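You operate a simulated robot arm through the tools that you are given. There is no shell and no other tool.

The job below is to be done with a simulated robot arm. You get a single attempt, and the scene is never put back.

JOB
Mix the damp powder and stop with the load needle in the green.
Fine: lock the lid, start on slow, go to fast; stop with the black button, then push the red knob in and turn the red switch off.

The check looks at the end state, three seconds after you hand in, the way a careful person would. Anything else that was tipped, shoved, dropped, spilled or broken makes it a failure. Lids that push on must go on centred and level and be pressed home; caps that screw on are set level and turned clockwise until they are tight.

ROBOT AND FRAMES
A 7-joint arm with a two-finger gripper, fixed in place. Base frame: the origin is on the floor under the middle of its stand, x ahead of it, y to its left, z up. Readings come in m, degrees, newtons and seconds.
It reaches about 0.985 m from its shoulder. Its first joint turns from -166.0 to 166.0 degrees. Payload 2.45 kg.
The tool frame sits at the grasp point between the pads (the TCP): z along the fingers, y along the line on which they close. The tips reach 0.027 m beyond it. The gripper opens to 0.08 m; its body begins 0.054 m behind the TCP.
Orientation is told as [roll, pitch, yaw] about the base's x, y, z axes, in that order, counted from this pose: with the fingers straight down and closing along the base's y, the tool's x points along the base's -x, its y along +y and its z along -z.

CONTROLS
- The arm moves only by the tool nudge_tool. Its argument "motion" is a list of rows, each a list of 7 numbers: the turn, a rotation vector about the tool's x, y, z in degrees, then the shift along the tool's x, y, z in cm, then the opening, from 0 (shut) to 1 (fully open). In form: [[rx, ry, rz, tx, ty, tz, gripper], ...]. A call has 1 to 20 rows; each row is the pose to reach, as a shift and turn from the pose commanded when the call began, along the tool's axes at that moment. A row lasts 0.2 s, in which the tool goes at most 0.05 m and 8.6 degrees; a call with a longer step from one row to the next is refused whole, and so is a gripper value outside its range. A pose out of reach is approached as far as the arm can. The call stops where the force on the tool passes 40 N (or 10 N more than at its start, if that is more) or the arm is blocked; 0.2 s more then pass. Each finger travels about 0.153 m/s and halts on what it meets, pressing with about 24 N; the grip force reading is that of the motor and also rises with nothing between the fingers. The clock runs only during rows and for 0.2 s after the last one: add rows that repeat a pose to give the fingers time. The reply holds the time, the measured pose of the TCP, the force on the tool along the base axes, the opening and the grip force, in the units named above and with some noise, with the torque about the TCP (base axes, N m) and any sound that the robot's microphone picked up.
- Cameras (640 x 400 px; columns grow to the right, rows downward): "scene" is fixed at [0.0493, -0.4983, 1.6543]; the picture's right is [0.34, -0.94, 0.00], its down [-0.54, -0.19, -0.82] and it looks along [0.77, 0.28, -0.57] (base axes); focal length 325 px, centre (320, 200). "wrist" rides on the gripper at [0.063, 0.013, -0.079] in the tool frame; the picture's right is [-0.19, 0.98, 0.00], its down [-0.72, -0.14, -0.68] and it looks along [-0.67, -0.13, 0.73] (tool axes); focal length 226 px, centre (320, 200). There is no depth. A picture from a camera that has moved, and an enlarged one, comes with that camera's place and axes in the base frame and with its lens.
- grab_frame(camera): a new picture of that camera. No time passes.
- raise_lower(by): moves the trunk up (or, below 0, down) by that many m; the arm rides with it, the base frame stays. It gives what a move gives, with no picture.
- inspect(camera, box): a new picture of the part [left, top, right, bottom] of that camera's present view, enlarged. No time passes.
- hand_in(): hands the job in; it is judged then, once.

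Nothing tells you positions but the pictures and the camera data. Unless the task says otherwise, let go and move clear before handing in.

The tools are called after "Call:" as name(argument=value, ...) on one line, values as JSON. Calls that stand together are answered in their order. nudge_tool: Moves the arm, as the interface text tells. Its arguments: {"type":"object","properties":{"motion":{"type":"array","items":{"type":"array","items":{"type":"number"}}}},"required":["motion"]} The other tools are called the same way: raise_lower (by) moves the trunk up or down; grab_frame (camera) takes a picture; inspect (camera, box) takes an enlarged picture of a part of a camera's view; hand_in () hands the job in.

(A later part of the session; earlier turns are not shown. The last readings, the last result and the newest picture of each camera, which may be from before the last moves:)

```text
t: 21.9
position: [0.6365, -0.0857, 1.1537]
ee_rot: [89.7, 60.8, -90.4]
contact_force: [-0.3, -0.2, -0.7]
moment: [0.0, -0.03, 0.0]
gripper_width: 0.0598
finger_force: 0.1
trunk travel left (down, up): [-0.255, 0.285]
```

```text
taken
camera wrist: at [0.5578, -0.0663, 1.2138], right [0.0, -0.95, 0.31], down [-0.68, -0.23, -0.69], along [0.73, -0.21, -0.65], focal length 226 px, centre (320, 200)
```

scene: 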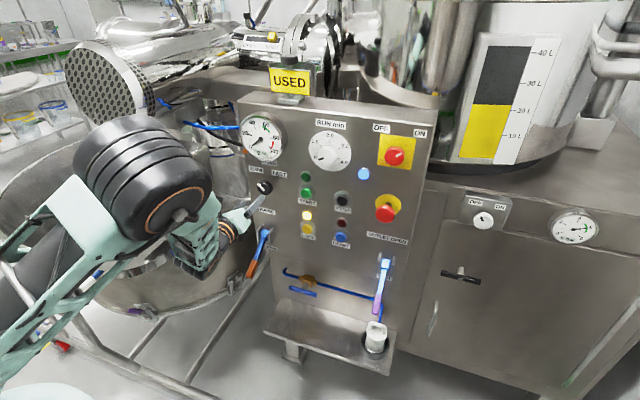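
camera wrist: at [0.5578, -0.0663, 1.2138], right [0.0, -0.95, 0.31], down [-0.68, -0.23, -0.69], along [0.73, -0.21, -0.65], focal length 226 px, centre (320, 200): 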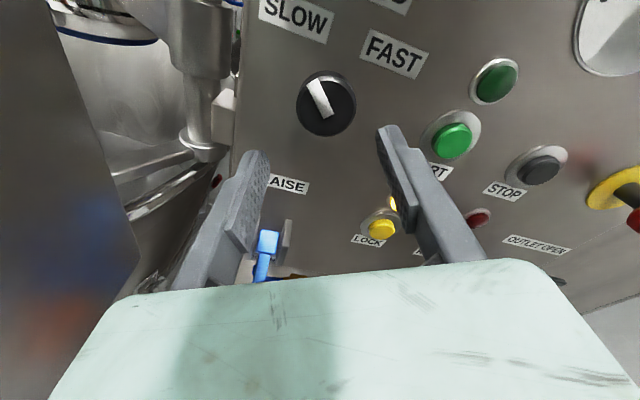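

Rolls from +45° to +150° all work at the knob, so I'll grip at about +55° and turn to about +147°. The refined knob centre is y≈-0.0895, z≈1.155. Next I'll go to START with closed fingers at +55° roll and hover there.

Call:
nudge_tool(motion=[[0, 0, -7.5, -1, 1.8, 0, 0.4], [0, 0, -15, -2, 3.5, 0, 0], [0, 0, -22.5, -3, 5.3, 0, 0], [0, 0, -30, -4, 7.1, 0, 0], [0, 0, -37.5, -5, 8.8, 0, 0], [0, 0, -45, -6.1, 10.6, 0, 0], [0, 0, -52.5, -6.1, 10.6, 0, 0], [0, 0, -60, -6.1, 10.6, 0, 0], [0, 0, -67.5, -6.1, 10.6, 0, 0], [0, 0, -75, -6.1, 10.6, 1, 0], [0, 0, -82.5, -6.1, 10.6, 2.5, 0], [0, 0, -90, -6.1, 10.6, 4, 0], [0, 0, -95, -6.1, 10.6, 5.5, 0], [0, 0, -95, -6.1, 10.6, 5.5, 0]])

Call:
grab_frame(camera="scene")

Call:
grab_frame(camera="wrist")

```text
t: 24.9
position: [0.6933, -0.2083, 1.151]
ee_rot: [89.8, -34.3, -90.0]
contact_force: [-0.7, -0.5, -0.2]
moment: [0.03, 0.02, -0.04]
gripper_width: 0.0002
finger_force: 23.9
trunk travel left (down, up): [-0.255, 0.285]
```

```text
taken
```

scene: 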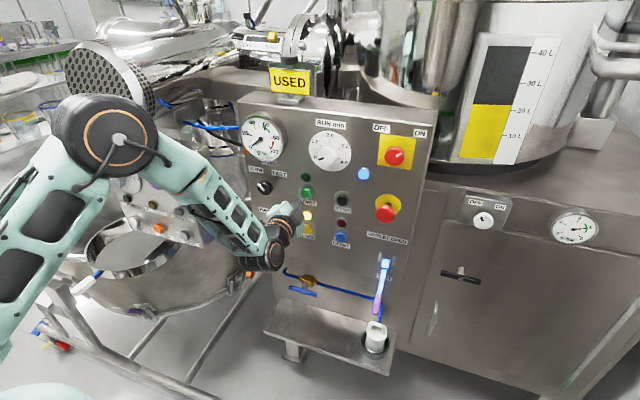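

```text
taken
camera wrist: at [0.6148, -0.1488, 1.125], right [0.0, 0.39, 0.92], down [-0.68, -0.67, 0.29], along [0.73, -0.63, 0.27], focal length 226 px, centre (320, 200)
```

wrist: 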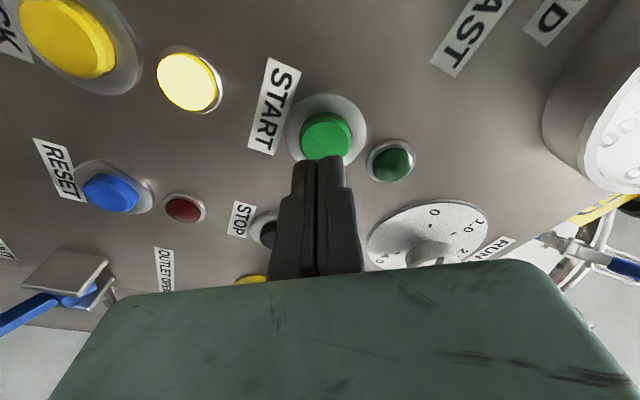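

The fingertips are lined up with START. I'll press it with the same travel that clicked LOCK, retract, and check the run lamp.

Call:
nudge_tool(motion=[[0, 0, 0, -0.4, 0.2, 1.5, 0], [0, 0, 0, -0.4, 0.2, 2.8, 0], [0, 0, 0, -0.4, 0.2, 3.5, 0], [0, 0, 0, -0.4, 0.2, 3.9, 0], [0, 0, 0, -0.4, 0.2, 4.0, 0]])

Call:
inspect(camera="scene", box=[230, 110, 390, 210])

```text
t: 26.1
position: [0.7282, -0.2125, 1.1548]
ee_rot: [89.4, -34.3, -90.0]
contact_force: [-27.9, 4.6, -11.2]
moment: [-0.07, 0.1, 0.06]
gripper_width: 0.0057
finger_force: 29.8
trunk travel left (down, up): [-0.255, 0.285]
heard: click
```

```text
4.00 times, centred on (310, 160) of scene
camera zoom: at [0.0493, -0.4983, 1.6543], right [0.34, -0.94, 0.0], down [-0.54, -0.19, -0.82], along [0.77, 0.28, -0.57], focal length 1301 px, centre (360, 360)
```

zoom: 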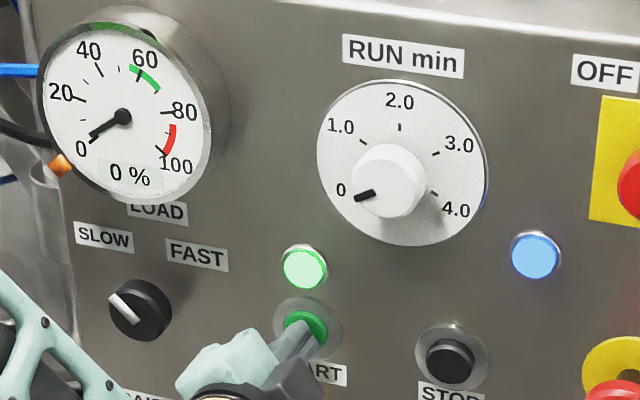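

The green run lamp is on and the mixer is running on SLOW. I'll retract, open, and move to in front of the SLOW/FAST knob.

Call:
nudge_tool(motion=[[0, 0, 0, 0, 0, -2.5, 0], [0, 0, 0, 0, 0, -6, 0.3], [0, 0, 0, 2.5, 1.8, -8, 0.6], [0, 0, 0, 5, 3.5, -8, 0.75], [0, 0, 0, 7.5, 5.3, -8, 0.75], [0, 0, 0, 10, 7.0, -8, 0.75], [0, 0, 0, 10, 7.0, -8, 0.75]])

Call:
grab_frame(camera="wrist")

Call:
inspect(camera="scene", box=[200, 110, 360, 210])

```text
t: 27.7
position: [0.6482, -0.0912, 1.1578]
ee_rot: [89.9, -34.3, -90.2]
contact_force: [-1.0, -0.5, 1.2]
moment: [-0.03, 0.06, 0.03]
gripper_width: 0.0601
finger_force: 0.0
trunk travel left (down, up): [-0.255, 0.285]
```

```text
taken
camera wrist: at [0.5686, -0.0315, 1.1314], right [0.0, 0.39, 0.92], down [-0.68, -0.67, 0.29], along [0.73, -0.63, 0.27], focal length 226 px, centre (320, 200)
```

wrist: 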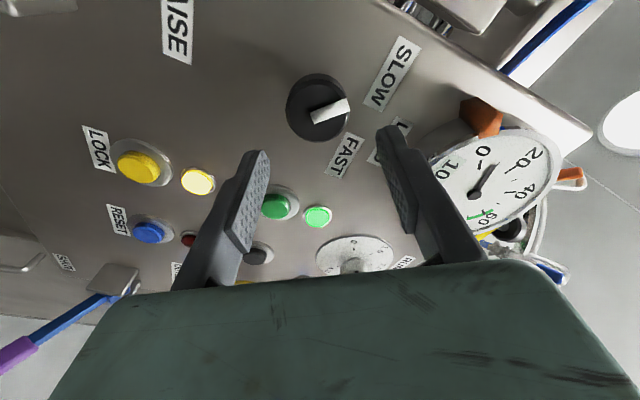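

```text
4.00 times, centred on (280, 160) of scene
camera zoom: at [0.0493, -0.4983, 1.6543], right [0.34, -0.94, 0.0], down [-0.54, -0.19, -0.82], along [0.77, 0.28, -0.57], focal length 1301 px, centre (480, 360)
```

zoom: 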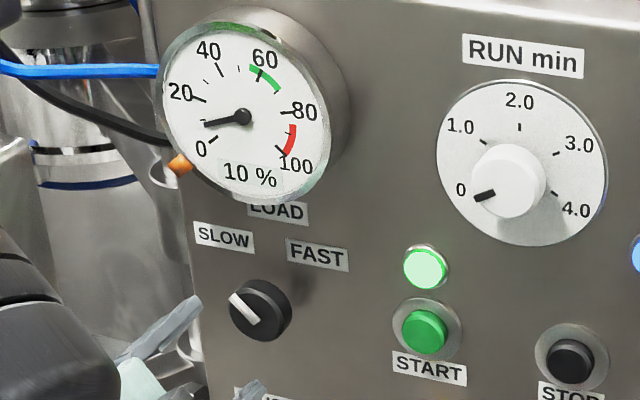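

The load is 10 % on SLOW. I'll move in over the knob and close on it.

Call:
nudge_tool(motion=[[0, 0, 0, 0.27, -0.28, 2.5, 0.75], [0, 0, 0, 0.27, -0.28, 5, 0.75], [0, 0, 0, 0.27, -0.28, 6.8, 0.75], [0, 0, 0, 0.27, -0.28, 7.4, 0.75], [0, 0, 0, 0.27, -0.28, 7.4, 0], [0, 0, 0, 0.27, -0.28, 7.4, 0]])

Call:
grab_frame(camera="wrist")

Call:
inspect(camera="scene", box=[200, 110, 360, 210])

```text
t: 29.1
position: [0.7223, -0.0893, 1.1532]
ee_rot: [90.4, -34.3, -89.7]
contact_force: [-29.1, 10.2, 1.1]
moment: [0.01, 1.03, 0.06]
gripper_width: 0.0435
finger_force: 45.0
out of reach, approached as far as the arm can: row 2, 3
trunk travel left (down, up): [-0.255, 0.285]
```

```text
taken
camera wrist: at [0.6427, -0.0301, 1.1272], right [-0.01, 0.39, 0.92], down [-0.68, -0.68, 0.28], along [0.73, -0.62, 0.27], focal length 226 px, centre (320, 200)
```

wrist: 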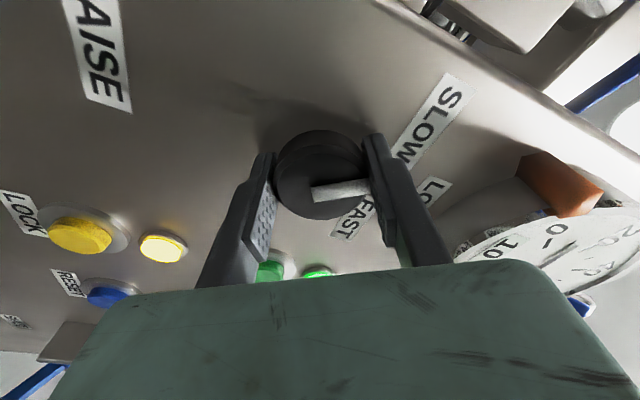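

```text
4.00 times, centred on (280, 160) of scene
camera zoom: at [0.0493, -0.4983, 1.6543], right [0.34, -0.94, 0.0], down [-0.54, -0.19, -0.82], along [0.77, 0.28, -0.57], focal length 1301 px, centre (480, 360)
```

zoom: 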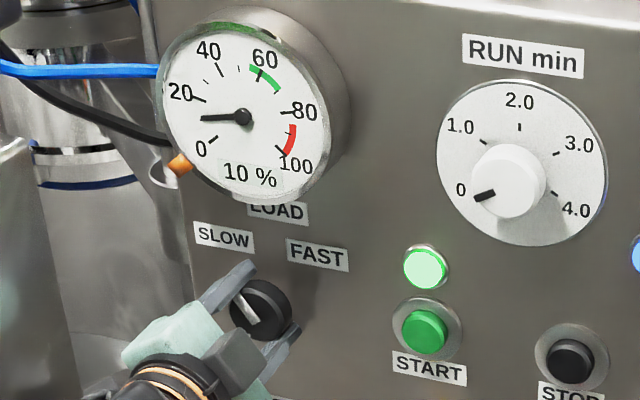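

The knob is held and the load is steady at 10 % on SLOW. I'm pressing slightly on the knob, so I'll ease back 2 mm and begin the clockwise turn.

Call:
nudge_tool(motion=[[0, 0, 0, 0, 0, -0.2, 0], [0, 0, 7.5, 0, 0, -0.2, 0], [0, 0, 15, 0, 0, -0.2, 0]])

Call:
inspect(camera="scene", box=[200, 110, 360, 210])

Call:
grab_frame(camera="wrist")

```text
t: 29.9
position: [0.7209, -0.0898, 1.1548]
ee_rot: [87.4, -25.6, -86.9]
contact_force: [1.0, 3.2, -4.9]
moment: [-0.01, -0.09, 1.51]
gripper_width: 0.0438
finger_force: 44.8
out of reach, approached as far as the arm can: row 2, 3
trunk travel left (down, up): [-0.255, 0.285]
stopped in row 3: the force on the tool passed its limit at 64 N (the readings are from after the stop); the commanded pose is now the measured one
```

```text
4.00 times, centred on (280, 160) of scene
camera zoom: at [0.0493, -0.4983, 1.6543], right [0.34, -0.94, 0.0], down [-0.54, -0.19, -0.82], along [0.77, 0.28, -0.57], focal length 1301 px, centre (480, 360)
```

zoom: 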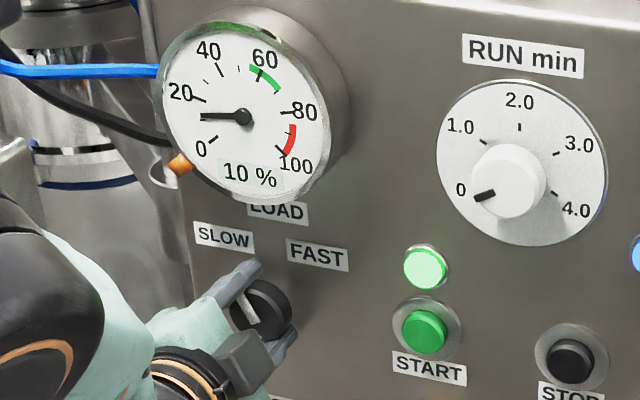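

```text
taken
camera wrist: at [0.6395, -0.0307, 1.1416], right [0.03, 0.25, 0.97], down [-0.65, -0.73, 0.21], along [0.76, -0.63, 0.14], focal length 226 px, centre (320, 200)
```

wrist: 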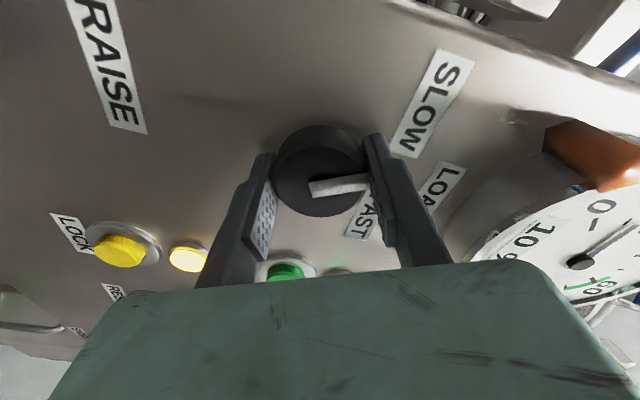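

The arm runs into a limit near 65-70° roll this close in. Higher rolls looked comfortable at the hover, so I'll release the knob (it's still on SLOW), back off, and re-approach at 90° or more.

Call:
nudge_tool(motion=[[0, 0, 0, 0, 0, 0, 0.75], [0, 0, 0, 0, 0, 0, 0.75], [0, 0, 0, 0, 0, -3, 0.75], [0, 0, 0, 0, 0, -6, 0.75], [-0.6, -1.5, 0, 0, 0, -8, 0.75], [-1.2, -2.9, 0, 0, 0, -8, 0.75]])

Call:
grab_frame(camera="wrist")

Call:
grab_frame(camera="scene")

Call:
inspect(camera="scene", box=[200, 110, 360, 210])

```text
t: 31.3
position: [0.6408, -0.0956, 1.1591]
ee_rot: [90.3, -25.7, -90.6]
contact_force: [-1.0, 0.1, -0.4]
moment: [-0.01, 0.01, -0.01]
gripper_width: 0.0602
finger_force: 0.0
trunk travel left (down, up): [-0.255, 0.285]
```

```text
taken
camera wrist: at [0.5613, -0.0322, 1.1424], right [0.0, 0.25, 0.97], down [-0.69, -0.7, 0.18], along [0.73, -0.67, 0.17], focal length 226 px, centre (320, 200)
```

wrist: 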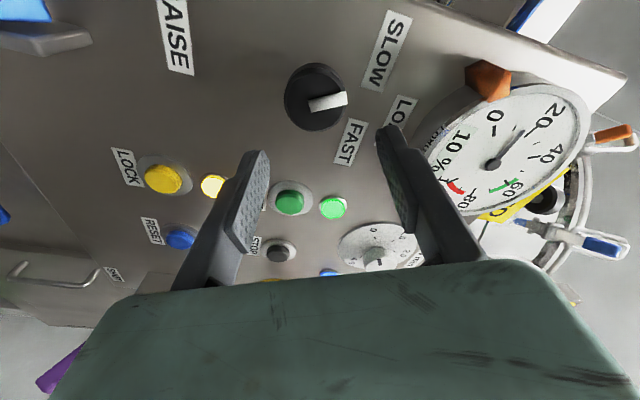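

```text
taken
```

scene: 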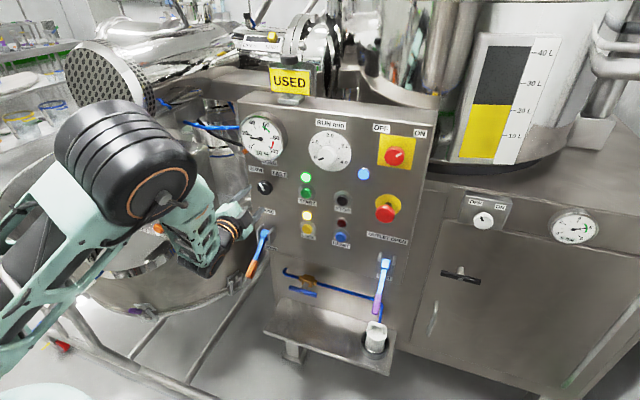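

```text
4.00 times, centred on (280, 160) of scene
camera zoom: at [0.0493, -0.4983, 1.6543], right [0.34, -0.94, 0.0], down [-0.54, -0.19, -0.82], along [0.77, 0.28, -0.57], focal length 1301 px, centre (480, 360)
```

zoom: 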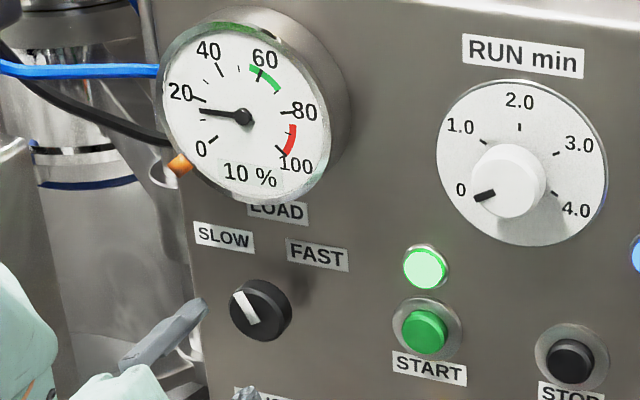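

The knob stays where it's left, about 15° past SLOW, and the load is still about 10-13 %. I'll roll to 90° at the hover and move in open to check that it's reachable.

Call:
nudge_tool(motion=[[0, 0, 7.5, 0.67, -0.23, 0, 0.75], [0, 0, 15, 0.67, -0.23, 0, 0.75], [0, 0, 22, 0.67, -0.23, 0, 0.75], [0, 0, 28, 0.67, -0.23, 0, 0.75], [0, 0, 28, 0.67, -0.23, 2.5, 0.75], [0, 0, 28, 0.67, -0.23, 5, 0.75], [0, 0, 28, 0.67, -0.23, 7, 0.75], [0, 0, 28, 0.67, -0.23, 7.8, 0.75]])

Call:
grab_frame(camera="wrist")

Call:
grab_frame(camera="scene")

```text
t: 33.1
position: [0.7032, -0.0985, 1.1674]
ee_rot: [89.1, 1.9, -89.7]
contact_force: [-2.5, 3.3, -13.8]
moment: [-0.08, 0.38, -0.22]
gripper_width: 0.0676
finger_force: 6.3
out of reach, approached as far as the arm can: row 6, 7, 8
trunk travel left (down, up): [-0.255, 0.285]
```

```text
taken
camera wrist: at [0.624, -0.0371, 1.1824], right [0.02, -0.23, 0.97], down [-0.68, -0.72, -0.15], along [0.73, -0.66, -0.17], focal length 226 px, centre (320, 200)
```

wrist: 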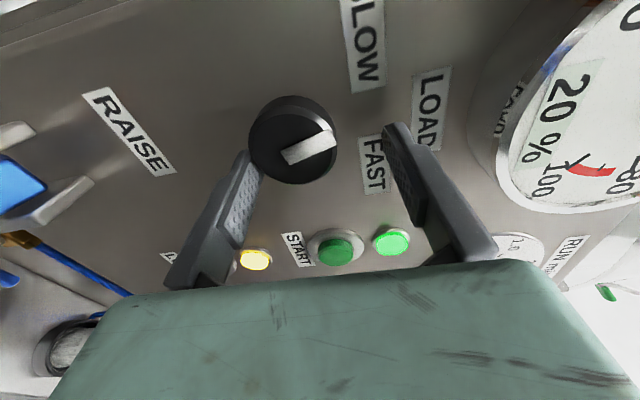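

```text
taken
```

scene: 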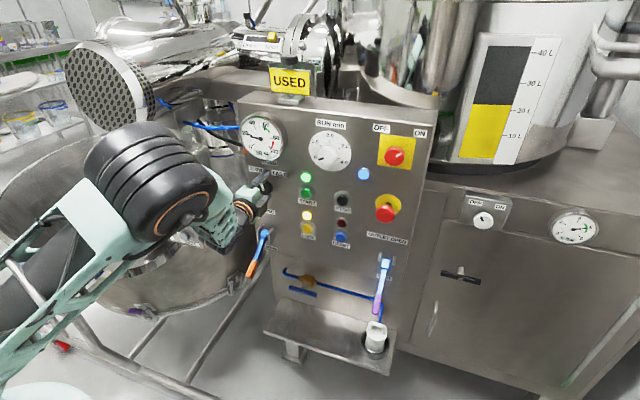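

This arm pose is limited, and the load on SLOW is creeping up, now about 15-20 %. I think the wrist is bending too far because the forearm comes down steeply, so I'll ease off, retract, lower the trunk so the forearm is flatter, and try again.

Call:
nudge_tool(motion=[[0, 0, 0, 0, -1.0, 0, 0.85], [0, 0, 0, 0, -1.2, -3, 0.85], [0, 0, 0, 0, -1.2, -7, 0.75], [0, 0, 0, -2, -1.2, -11.5, 0.75], [0, 0, 0, -4, -1.2, -16, 0.75], [0, 0, 0, -6, -1.2, -20, 0.75]])

Call:
raise_lower(by=-0.18)

Call:
grab_frame(camera="scene")

Call:
grab_frame(camera="wrist")

Call:
inspect(camera="scene", box=[200, 110, 360, 210])

```text
t: 34.5
position: [0.5057, -0.1638, 1.1523]
ee_rot: [90.1, 2.4, -90.3]
contact_force: [0.1, -0.4, 0.0]
moment: [0.0, -0.03, 0.05]
gripper_width: 0.0599
finger_force: 0.1
trunk travel left (down, up): [-0.255, 0.285]
```

```text
t: 36.5
position: [0.5035, -0.1656, 0.9735]
ee_rot: [90.0, 2.3, -90.4]
contact_force: [-0.3, -0.3, 0.3]
moment: [0.0, 0.0, 0.02]
gripper_width: 0.0602
finger_force: 0.1
trunk travel left (down, up): [-0.075, 0.465]
```

```text
taken
```

scene: 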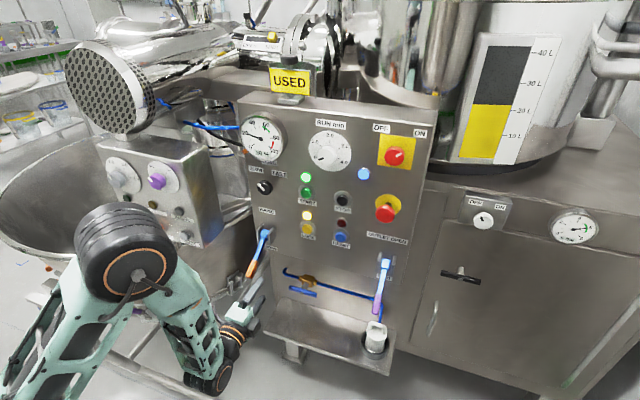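

```text
taken
camera wrist: at [0.4267, -0.1014, 0.9871], right [0.0, -0.23, 0.97], down [-0.69, -0.71, -0.17], along [0.73, -0.67, -0.16], focal length 226 px, centre (320, 200)
```

wrist: 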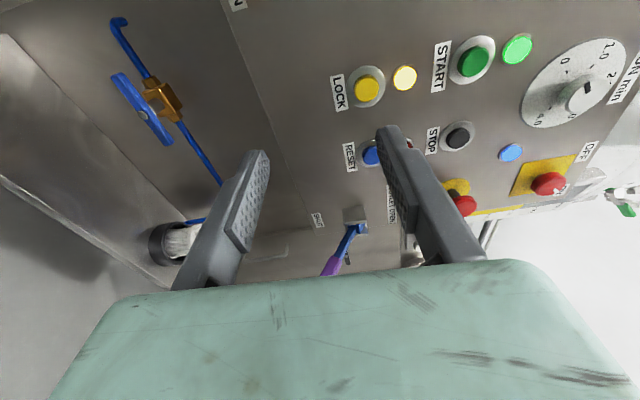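

```text
4.00 times, centred on (280, 160) of scene
camera zoom: at [0.0493, -0.4983, 1.6543], right [0.34, -0.94, 0.0], down [-0.54, -0.19, -0.82], along [0.77, 0.28, -0.57], focal length 1301 px, centre (480, 360)
```

zoom: 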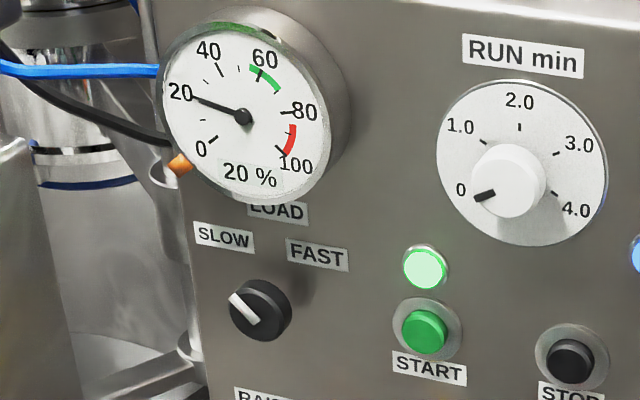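

The lower trunk leaves more room. The needle is at 20 % and rising about 1 % per second on SLOW, and the knob is at SLOW. I'll go back up in front of it at about 62° roll.

Call:
nudge_tool(motion=[[0, 0, -7.5, 1.5, 4.5, 0, 0.75], [0, 0, -15, 3, 9, 0, 0.75], [0, 0, -22.5, 4.5, 13.5, 0, 0.75], [0, 0, -30, 6, 17.7, 0.5, 0.75], [0, 0, -30, 8.2, 17.7, 4.5, 0.75], [0, 0, -30, 8.2, 17.7, 9, 0.75], [0, 0, -30, 8.2, 17.7, 13, 0.75], [0, 0, -30, 8.2, 17.7, 13, 0.75]])

Call:
grab_frame(camera="scene")

Call:
grab_frame(camera="wrist")

```text
t: 38.3
position: [0.6386, -0.0915, 1.1545]
ee_rot: [90.2, -27.8, -90.5]
contact_force: [0.8, 0.3, -0.6]
moment: [0.0, -0.02, -0.01]
gripper_width: 0.0602
finger_force: 0.0
trunk travel left (down, up): [-0.075, 0.465]
```

```text
taken
```

scene: 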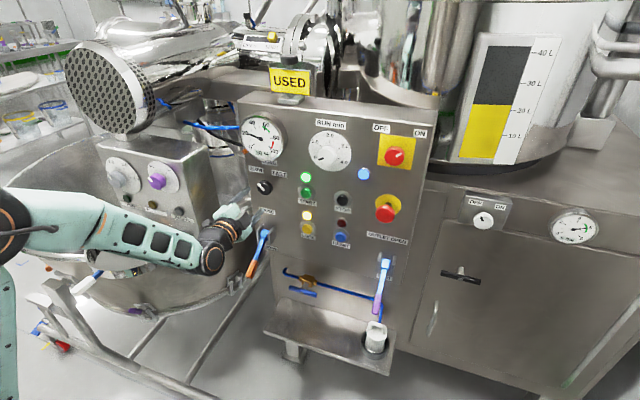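

```text
taken
camera wrist: at [0.5603, -0.0297, 1.1352], right [0.0, 0.28, 0.96], down [-0.69, -0.7, 0.21], along [0.73, -0.66, 0.19], focal length 226 px, centre (320, 200)
```

wrist: 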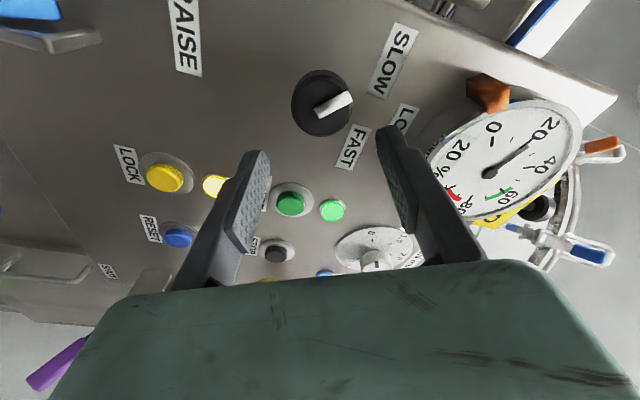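

It reached that with no limit warnings, and it's centred on the knob. Moving in and gripping now.

Call:
nudge_tool(motion=[[0, 0, 0, 0, 0, 3, 0.75], [0, 0, 0, 0, 0, 5.5, 0.75], [0, 0, 0, 0, 0, 7.5, 0.75], [0, 0, 0, 0, 0, 8.0, 0.75], [0, 0, 0, 0, 0, 8.0, 0.5], [0, 0, 0, 0, 0, 8.0, 0.3]])

Call:
grab_frame(camera="wrist")

Call:
inspect(camera="scene", box=[200, 110, 360, 210])

```text
t: 39.7
position: [0.7172, -0.0908, 1.1555]
ee_rot: [90.5, -27.7, -90.5]
contact_force: [7.6, 2.1, 12.1]
moment: [0.0, -0.06, 0.51]
gripper_width: 0.0437
finger_force: 44.5
trunk travel left (down, up): [-0.075, 0.465]
```

```text
taken
camera wrist: at [0.6383, -0.0282, 1.1354], right [0.0, 0.29, 0.96], down [-0.69, -0.7, 0.2], along [0.73, -0.66, 0.2], focal length 226 px, centre (320, 200)
```

wrist: 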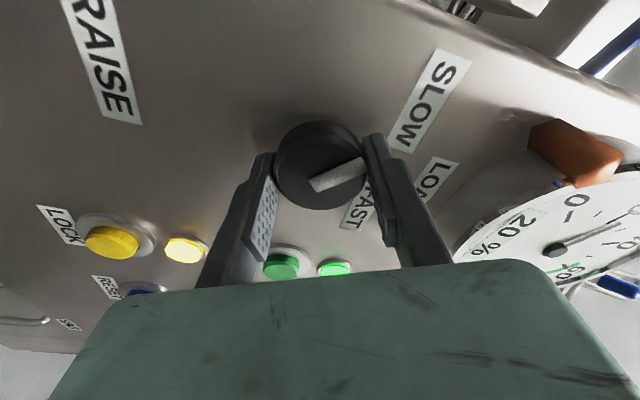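

```text
4.00 times, centred on (280, 160) of scene
camera zoom: at [0.0493, -0.4983, 1.6543], right [0.34, -0.94, 0.0], down [-0.54, -0.19, -0.82], along [0.77, 0.28, -0.57], focal length 1301 px, centre (480, 360)
```

zoom: 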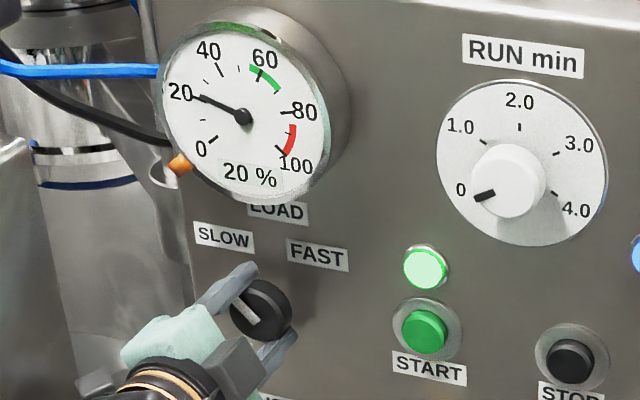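

The knob is gripped, with no limit warnings and the load at about 21 %. I'll turn clockwise in steps.

Call:
nudge_tool(motion=[[0, 0, 7.5, 0, 0, 0, 0.3], [0, 0, 15, 0, 0, 0, 0.3], [0, 0, 22.5, 0, 0, 0, 0.3], [0, 0, 30, 0, 0, 0, 0.3], [0, 0, 37.5, 0, 0, 0, 0.3], [0, 0, 45, 0, 0, 0, 0.3]])

Call:
inspect(camera="scene", box=[200, 110, 360, 210])

Call:
grab_frame(camera="wrist")

```text
t: 41.1
position: [0.7173, -0.0901, 1.1535]
ee_rot: [90.4, 17.4, -90.3]
contact_force: [18.9, 2.9, 28.3]
moment: [0.0, 0.23, -0.39]
gripper_width: 0.0438
finger_force: 45.0
trunk travel left (down, up): [-0.075, 0.465]
```

```text
4.00 times, centred on (280, 160) of scene
camera zoom: at [0.0493, -0.4983, 1.6543], right [0.34, -0.94, 0.0], down [-0.54, -0.19, -0.82], along [0.77, 0.28, -0.57], focal length 1301 px, centre (480, 360)
```

zoom: 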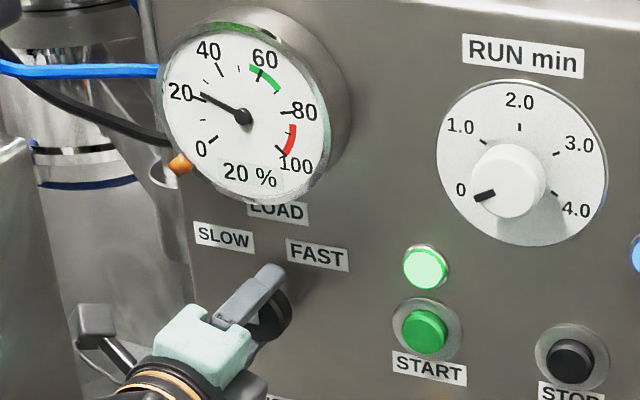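

```text
taken
camera wrist: at [0.6379, -0.0332, 1.1845], right [-0.01, -0.48, 0.88], down [-0.68, -0.64, -0.35], along [0.73, -0.6, -0.32], focal length 226 px, centre (320, 200)
```

wrist: 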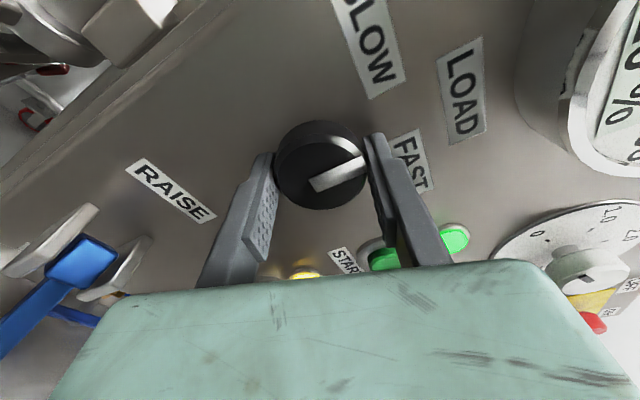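

The knob is following, at 45° so far, with the load about 22 %. I'll relieve the side force slightly and turn the rest of the way to FAST.

Call:
nudge_tool(motion=[[0, 0, 3, 0.06, 0.19, 0.15, 0.3], [0, 0, 10.5, 0.06, 0.2, 0.15, 0.3], [0, 0, 18, 0.06, 0.2, 0.15, 0.3], [0, 0, 25.5, 0.06, 0.2, 0.15, 0.3], [0, 0, 33, 0.06, 0.2, 0.15, 0.3], [0, 0, 40, 0.06, 0.2, 0.15, 0.3], [0, 0, 47, 0.06, 0.2, 0.15, 0.3]])

Call:
inspect(camera="scene", box=[200, 110, 360, 210])

Call:
grab_frame(camera="wrist")

```text
t: 42.7
position: [0.7161, -0.0913, 1.1537]
ee_rot: [89.8, 64.3, -90.6]
contact_force: [2.7, 1.3, 2.6]
moment: [-0.74, -0.44, 0.4]
gripper_width: 0.0435
finger_force: 45.0
trunk travel left (down, up): [-0.075, 0.465]
```

```text
4.00 times, centred on (280, 160) of scene
camera zoom: at [0.0493, -0.4983, 1.6543], right [0.34, -0.94, 0.0], down [-0.54, -0.19, -0.82], along [0.77, 0.28, -0.57], focal length 1301 px, centre (480, 360)
```

zoom: 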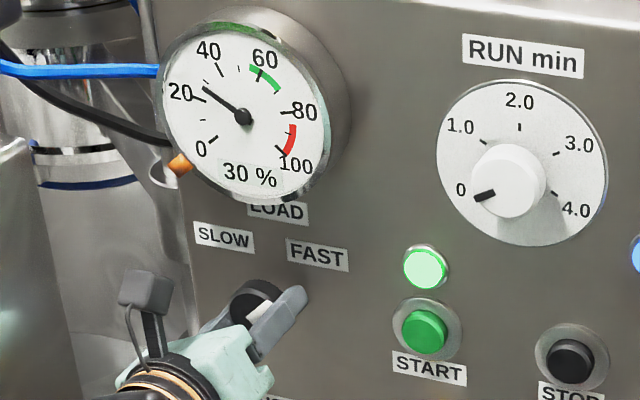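

```text
taken
camera wrist: at [0.6378, -0.074, 1.2164], right [-0.01, -0.97, 0.25], down [-0.68, -0.18, -0.71], along [0.73, -0.18, -0.66], focal length 226 px, centre (320, 200)
```

wrist: 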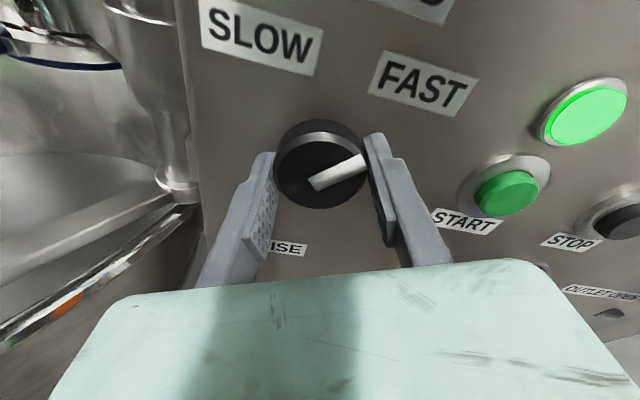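

The knob is on FAST and the load is 26 % and climbing. I'll release, retract, and go straight to a hover in front of STOP with the fingers closed.

Call:
nudge_tool(motion=[[0, 0, 0, 0, 0, 0, 0.75], [0, 0, 0, 0, 0, -3, 0.75], [0, 0, 0, 0, 0, -6.8, 0.75], [0, 0, 0, -2, 4.1, -7, 0.4], [0, 0, 0, -4, 8.2, -7, 0], [0, 0, 0, -6, 12.3, -7, 0], [0, 0, 0, -8, 16.4, -7, 0], [0, 0, 0, -9.7, 20.2, -6, 0], [0, 0, 0, -9.7, 20.2, -3.5, 0]])

Call:
inspect(camera="scene", box=[230, 110, 390, 210])

Call:
grab_frame(camera="wrist")

```text
t: 44.7
position: [0.6781, -0.3164, 1.1556]
ee_rot: [90.3, 64.4, -90.1]
contact_force: [0.2, -0.6, 0.0]
moment: [0.0, 0.01, 0.0]
gripper_width: 0.0
finger_force: 24.4
trunk travel left (down, up): [-0.075, 0.465]
```

```text
4.00 times, centred on (310, 160) of scene
camera zoom: at [0.0493, -0.4983, 1.6543], right [0.34, -0.94, 0.0], down [-0.54, -0.19, -0.82], along [0.77, 0.28, -0.57], focal length 1301 px, centre (360, 360)
```

zoom: 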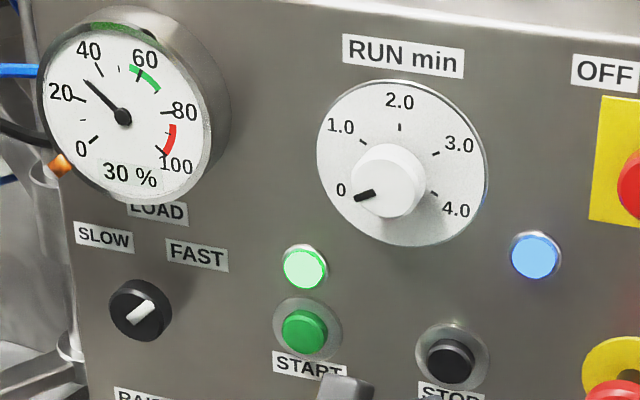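

```text
taken
camera wrist: at [0.5997, -0.2996, 1.217], right [-0.01, -0.97, 0.25], down [-0.68, -0.18, -0.71], along [0.73, -0.17, -0.66], focal length 226 px, centre (320, 200)
```

wrist: 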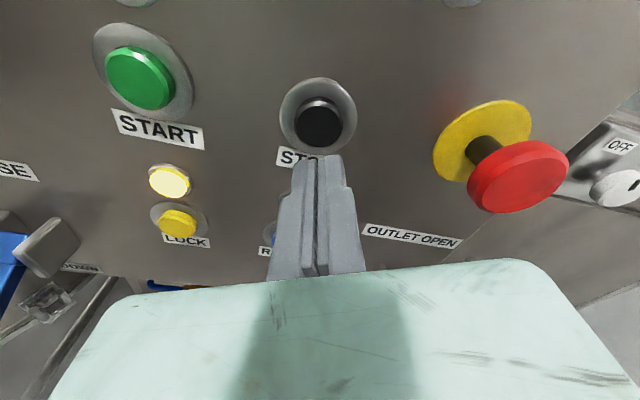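

The load is about 34 % and rising about 4 % per second on FAST, and the green band is roughly 56-70 %. I'm lined up with STOP, so I'll move to just short of the button and wait.

Call:
nudge_tool(motion=[[0, 0, 0, -0.25, -0.12, 2, 0], [0, 0, 0, -0.25, -0.12, 3.5, 0], [0, 0, 0, -0.25, -0.12, 3.8, 0], [0, 0, 0, -0.25, -0.12, 3.8, 0], [0, 0, 0, -0.25, -0.12, 3.8, 0], [0, 0, 0, -0.25, -0.12, 3.8, 0], [0, 0, 0, -0.25, -0.12, 3.8, 0], [0, 0, 0, -0.25, -0.12, 3.8, 0]])

Call:
inspect(camera="scene", box=[230, 110, 390, 210])

Call:
grab_frame(camera="wrist")

```text
t: 46.5
position: [0.7165, -0.3157, 1.1516]
ee_rot: [90.3, 64.3, -90.1]
contact_force: [0.0, -1.0, -0.4]
moment: [0.03, 0.01, -0.01]
gripper_width: 0.0
finger_force: 23.9
trunk travel left (down, up): [-0.075, 0.465]
```

```text
4.00 times, centred on (310, 160) of scene
camera zoom: at [0.0493, -0.4983, 1.6543], right [0.34, -0.94, 0.0], down [-0.54, -0.19, -0.82], along [0.77, 0.28, -0.57], focal length 1301 px, centre (360, 360)
```

zoom: 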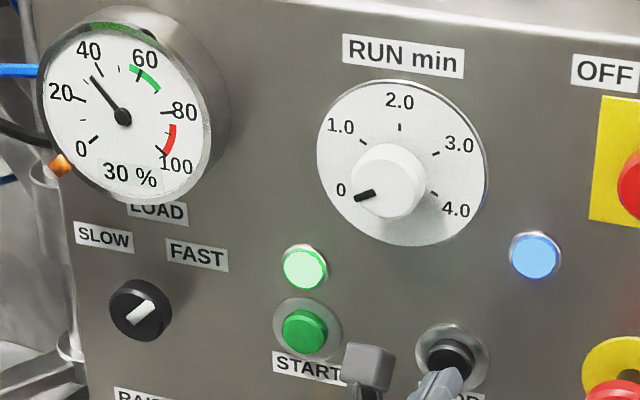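

```text
taken
camera wrist: at [0.6378, -0.2996, 1.213], right [-0.01, -0.97, 0.25], down [-0.68, -0.18, -0.71], along [0.73, -0.18, -0.66], focal length 226 px, centre (320, 200)
```

wrist: 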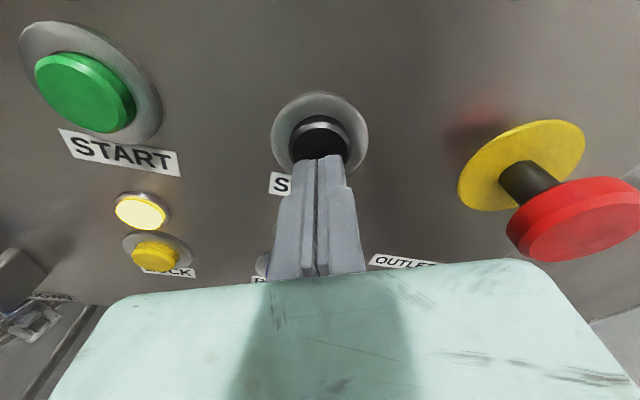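

The needle is at about 37 %, now rising about 1.5 % per second. I'll hold here and wait a few seconds.

Call:
nudge_tool(motion=[[0, 0, 0, 0, 0, 0, 0], [0, 0, 0, 0, 0, 0, 0], [0, 0, 0, 0, 0, 0, 0], [0, 0, 0, 0, 0, 0, 0], [0, 0, 0, 0, 0, 0, 0], [0, 0, 0, 0, 0, 0, 0], [0, 0, 0, 0, 0, 0, 0], [0, 0, 0, 0, 0, 0, 0], [0, 0, 0, 0, 0, 0, 0], [0, 0, 0, 0, 0, 0, 0], [0, 0, 0, 0, 0, 0, 0], [0, 0, 0, 0, 0, 0, 0]])

Call:
inspect(camera="scene", box=[225, 105, 305, 160])

```text
t: 49.1
position: [0.7171, -0.3165, 1.1517]
ee_rot: [90.3, 64.3, -90.2]
contact_force: [-0.3, -0.6, -0.5]
moment: [0.02, 0.01, -0.02]
gripper_width: 0.0002
finger_force: 23.8
trunk travel left (down, up): [-0.075, 0.465]
```

```text
7.27 times, centred on (265, 132) of scene
camera zoom: at [0.0493, -0.4983, 1.6543], right [0.34, -0.94, 0.0], down [-0.54, -0.19, -0.82], along [0.77, 0.28, -0.57], focal length 2366 px, centre (720, 691)
```

zoom: 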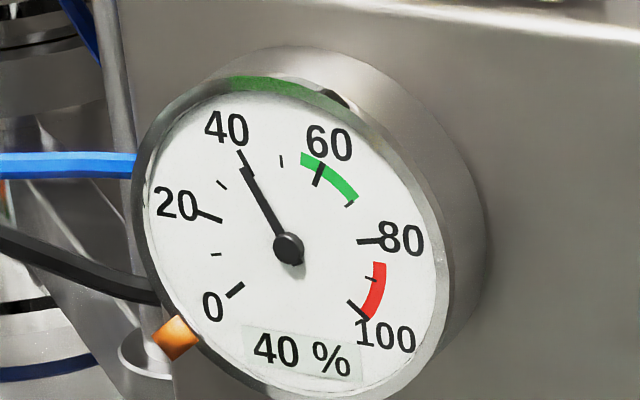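

The needle is at 40 %. I'll keep waiting.

Call:
nudge_tool(motion=[[0, 0, 0, 0, 0, 0, 0], [0, 0, 0, 0, 0, 0, 0], [0, 0, 0, 0, 0, 0, 0], [0, 0, 0, 0, 0, 0, 0], [0, 0, 0, 0, 0, 0, 0], [0, 0, 0, 0, 0, 0, 0], [0, 0, 0, 0, 0, 0, 0], [0, 0, 0, 0, 0, 0, 0], [0, 0, 0, 0, 0, 0, 0], [0, 0, 0, 0, 0, 0, 0], [0, 0, 0, 0, 0, 0, 0], [0, 0, 0, 0, 0, 0, 0], [0, 0, 0, 0, 0, 0, 0], [0, 0, 0, 0, 0, 0, 0], [0, 0, 0, 0, 0, 0, 0], [0, 0, 0, 0, 0, 0, 0]])

Call:
inspect(camera="scene", box=[225, 105, 305, 160])

```text
t: 52.5
position: [0.7179, -0.3172, 1.1505]
ee_rot: [90.1, 64.3, -90.2]
contact_force: [0.2, 0.3, -0.8]
moment: [0.01, 0.0, -0.01]
gripper_width: 0.0
finger_force: 23.8
trunk travel left (down, up): [-0.075, 0.465]
```

```text
7.27 times, centred on (265, 132) of scene
camera zoom: at [0.0493, -0.4983, 1.6543], right [0.34, -0.94, 0.0], down [-0.54, -0.19, -0.82], along [0.77, 0.28, -0.57], focal length 2366 px, centre (720, 691)
```

zoom: 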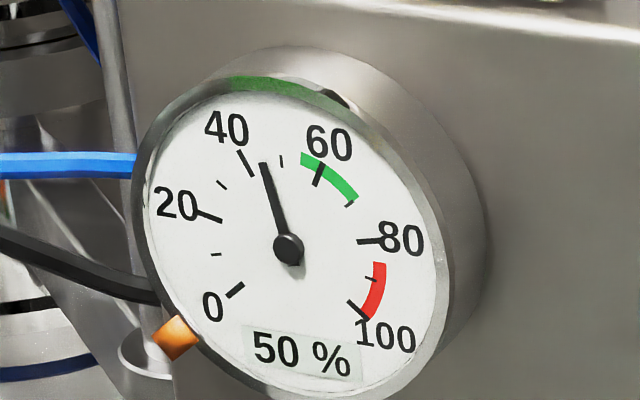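

The needle is at about 46 %, rising about 1.8 % per second. The green band spans about 55-69 %, so I'll wait a bit more.

Call:
nudge_tool(motion=[[0, 0, 0, 0, 0, 0, 0], [0, 0, 0, 0, 0, 0, 0], [0, 0, 0, 0, 0, 0, 0], [0, 0, 0, 0, 0, 0, 0], [0, 0, 0, 0, 0, 0, 0], [0, 0, 0, 0, 0, 0, 0], [0, 0, 0, 0, 0, 0, 0], [0, 0, 0, 0, 0, 0, 0], [0, 0, 0, 0, 0, 0, 0], [0, 0, 0, 0, 0, 0, 0], [0, 0, 0, 0, 0, 0, 0], [0, 0, 0, 0, 0, 0, 0], [0, 0, 0, 0, 0, 0, 0], [0, 0, 0, 0, 0, 0, 0], [0, 0, 0, 0, 0, 0, 0]])

Call:
inspect(camera="scene", box=[225, 105, 305, 160])

```text
t: 55.7
position: [0.7171, -0.3175, 1.1506]
ee_rot: [90.2, 64.3, -90.1]
contact_force: [-0.2, -1.1, 0.5]
moment: [-0.01, -0.03, 0.01]
gripper_width: 0.0001
finger_force: 23.6
trunk travel left (down, up): [-0.075, 0.465]
```

```text
7.27 times, centred on (265, 132) of scene
camera zoom: at [0.0493, -0.4983, 1.6543], right [0.34, -0.94, 0.0], down [-0.54, -0.19, -0.82], along [0.77, 0.28, -0.57], focal length 2366 px, centre (720, 691)
```

zoom: 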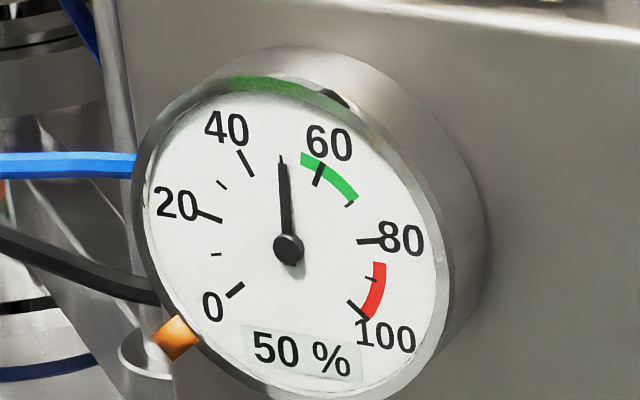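

The needle is at 50 %. Waiting about 4 s more.

Call:
nudge_tool(motion=[[0, 0, 0, 0, 0, 0, 0], [0, 0, 0, 0, 0, 0, 0], [0, 0, 0, 0, 0, 0, 0], [0, 0, 0, 0, 0, 0, 0], [0, 0, 0, 0, 0, 0, 0], [0, 0, 0, 0, 0, 0, 0], [0, 0, 0, 0, 0, 0, 0], [0, 0, 0, 0, 0, 0, 0], [0, 0, 0, 0, 0, 0, 0], [0, 0, 0, 0, 0, 0, 0], [0, 0, 0, 0, 0, 0, 0], [0, 0, 0, 0, 0, 0, 0], [0, 0, 0, 0, 0, 0, 0], [0, 0, 0, 0, 0, 0, 0], [0, 0, 0, 0, 0, 0, 0], [0, 0, 0, 0, 0, 0, 0], [0, 0, 0, 0, 0, 0, 0], [0, 0, 0, 0, 0, 0, 0]])

Call:
inspect(camera="scene", box=[225, 105, 305, 160])

```text
t: 59.5
position: [0.7165, -0.3153, 1.151]
ee_rot: [90.2, 64.3, -90.2]
contact_force: [-0.2, -0.1, -0.5]
moment: [-0.01, 0.03, 0.02]
gripper_width: 0.0
finger_force: 23.7
trunk travel left (down, up): [-0.075, 0.465]
```

```text
7.27 times, centred on (265, 132) of scene
camera zoom: at [0.0493, -0.4983, 1.6543], right [0.34, -0.94, 0.0], down [-0.54, -0.19, -0.82], along [0.77, 0.28, -0.57], focal length 2366 px, centre (720, 691)
```

zoom: 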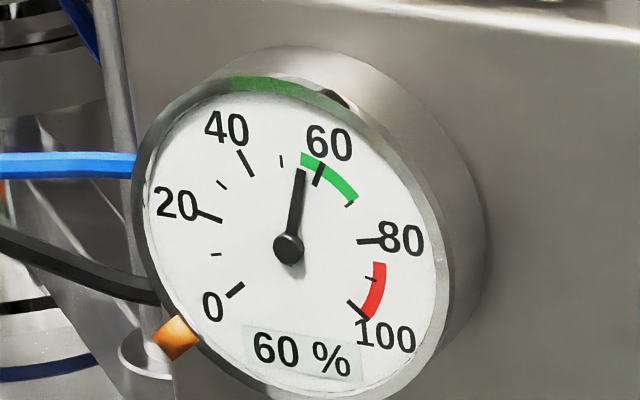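

The needle is at about 56 % and just entering the green. I'll wait about 2 s more and then press STOP near the middle of the band.

Call:
nudge_tool(motion=[[0, 0, 0, 0, 0, 0, 0], [0, 0, 0, 0, 0, 0, 0], [0, 0, 0, 0, 0, 0, 0], [0, 0, 0, 0, 0, 0, 0], [0, 0, 0, 0, 0, 0, 0], [0, 0, 0, 0, 0, 0, 0], [0, 0, 0, 0, 0, 0, 0], [0, 0, 0, 0, 0, 0, 0], [0, 0, 0, 0, 0, 0, 0], [0, 0, 0, 0, 0, 0, 0], [0, 0, 0, 0, 0, 0.7, 0], [0, 0, 0, 0, 0, 1.2, 0], [0, 0, 0, 0, 0, 1.55, 0], [0, 0, 0, 0, 0, 1.7, 0]])

Call:
inspect(camera="scene", box=[230, 110, 390, 210])

```text
t: 62.3
position: [0.728, -0.3173, 1.1516]
ee_rot: [89.8, 64.2, -90.7]
contact_force: [-28.1, 8.7, 1.5]
moment: [-0.04, -0.11, 0.2]
gripper_width: 0.0062
finger_force: 29.7
trunk travel left (down, up): [-0.075, 0.465]
heard: click
stopped in row 14: the force on the tool passed its limit at 44 N (the readings are from after the stop); the commanded pose is now the measured one
```

```text
4.00 times, centred on (310, 160) of scene
camera zoom: at [0.0493, -0.4983, 1.6543], right [0.34, -0.94, 0.0], down [-0.54, -0.19, -0.82], along [0.77, 0.28, -0.57], focal length 1301 px, centre (360, 360)
```

zoom: 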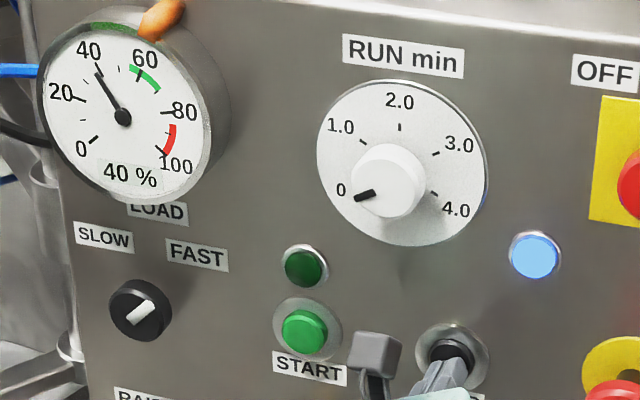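

The mixer has stopped. The run lamp is off, the needle is falling back as the motor winds down, and the orange marker on the gauge bezel is now beside the green at about 60 %. Next I'll retract and line up with the red mushroom knob.

Call:
nudge_tool(motion=[[0, 0, 0, 0, 0, -2.5, 0], [0, 0, 0, 0, 0, -5.5, 0], [0, 0, 0, 0, 0, -9, 0], [0, 0, 0, -1.2, 3.8, -9, 0], [0, 0, 0, -2.5, 7.5, -9, 0], [0, 0, 0, -3.7, 11.3, -9, 0], [0, 0, 0, -3.7, 11.3, -9, 0]])

Call:
inspect(camera="scene", box=[230, 90, 440, 221])

Call:
inspect(camera="scene", box=[225, 105, 305, 160])

Call:
grab_frame(camera="wrist")

Call:
grab_frame(camera="scene")

```text
t: 63.9
position: [0.6386, -0.4373, 1.1637]
ee_rot: [89.4, 64.4, -91.0]
contact_force: [-0.1, 0.1, -0.6]
moment: [-0.01, -0.01, 0.04]
gripper_width: 0.0
finger_force: 30.1
trunk travel left (down, up): [-0.075, 0.465]
```

```text
3.05 times, centred on (335, 156) of scene
camera zoom: at [0.0493, -0.4983, 1.6543], right [0.34, -0.94, 0.0], down [-0.54, -0.19, -0.82], along [0.77, 0.28, -0.57], focal length 991 px, centre (274, 336)
```

zoom: 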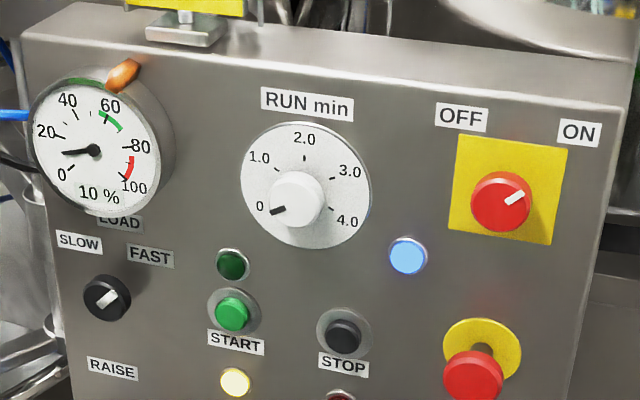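

```text
7.27 times, centred on (265, 132) of scene
camera zoom: at [0.0493, -0.4983, 1.6543], right [0.34, -0.94, 0.0], down [-0.54, -0.19, -0.82], along [0.77, 0.28, -0.57], focal length 2366 px, centre (720, 691)
```

zoom: 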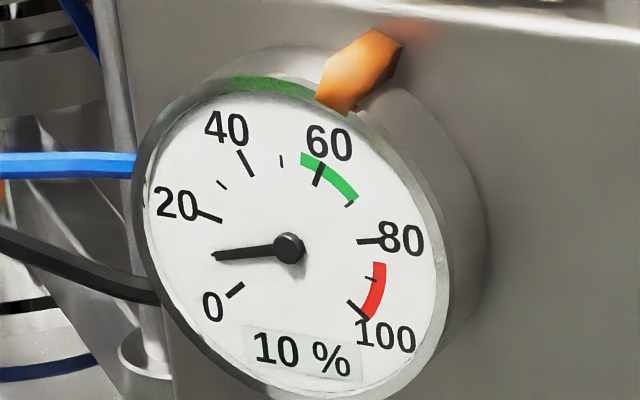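

```text
taken
camera wrist: at [0.5597, -0.4202, 1.226], right [-0.01, -0.97, 0.25], down [-0.69, -0.18, -0.71], along [0.73, -0.18, -0.66], focal length 226 px, centre (320, 200)
```

wrist: 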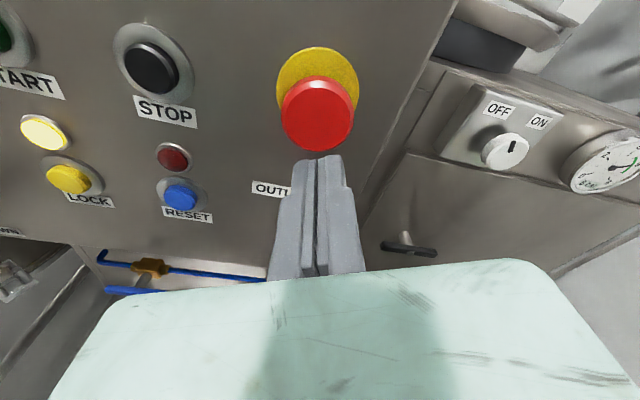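

```text
taken
```

scene: 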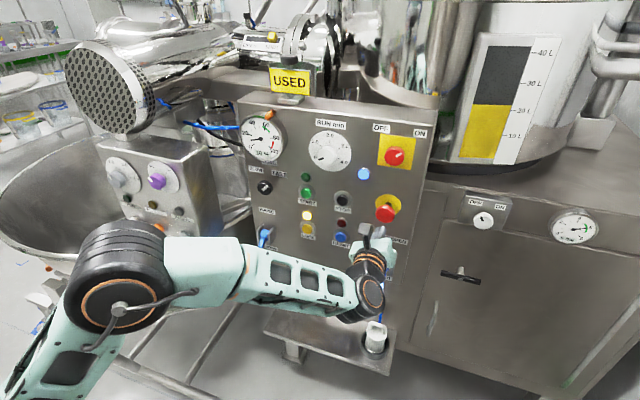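

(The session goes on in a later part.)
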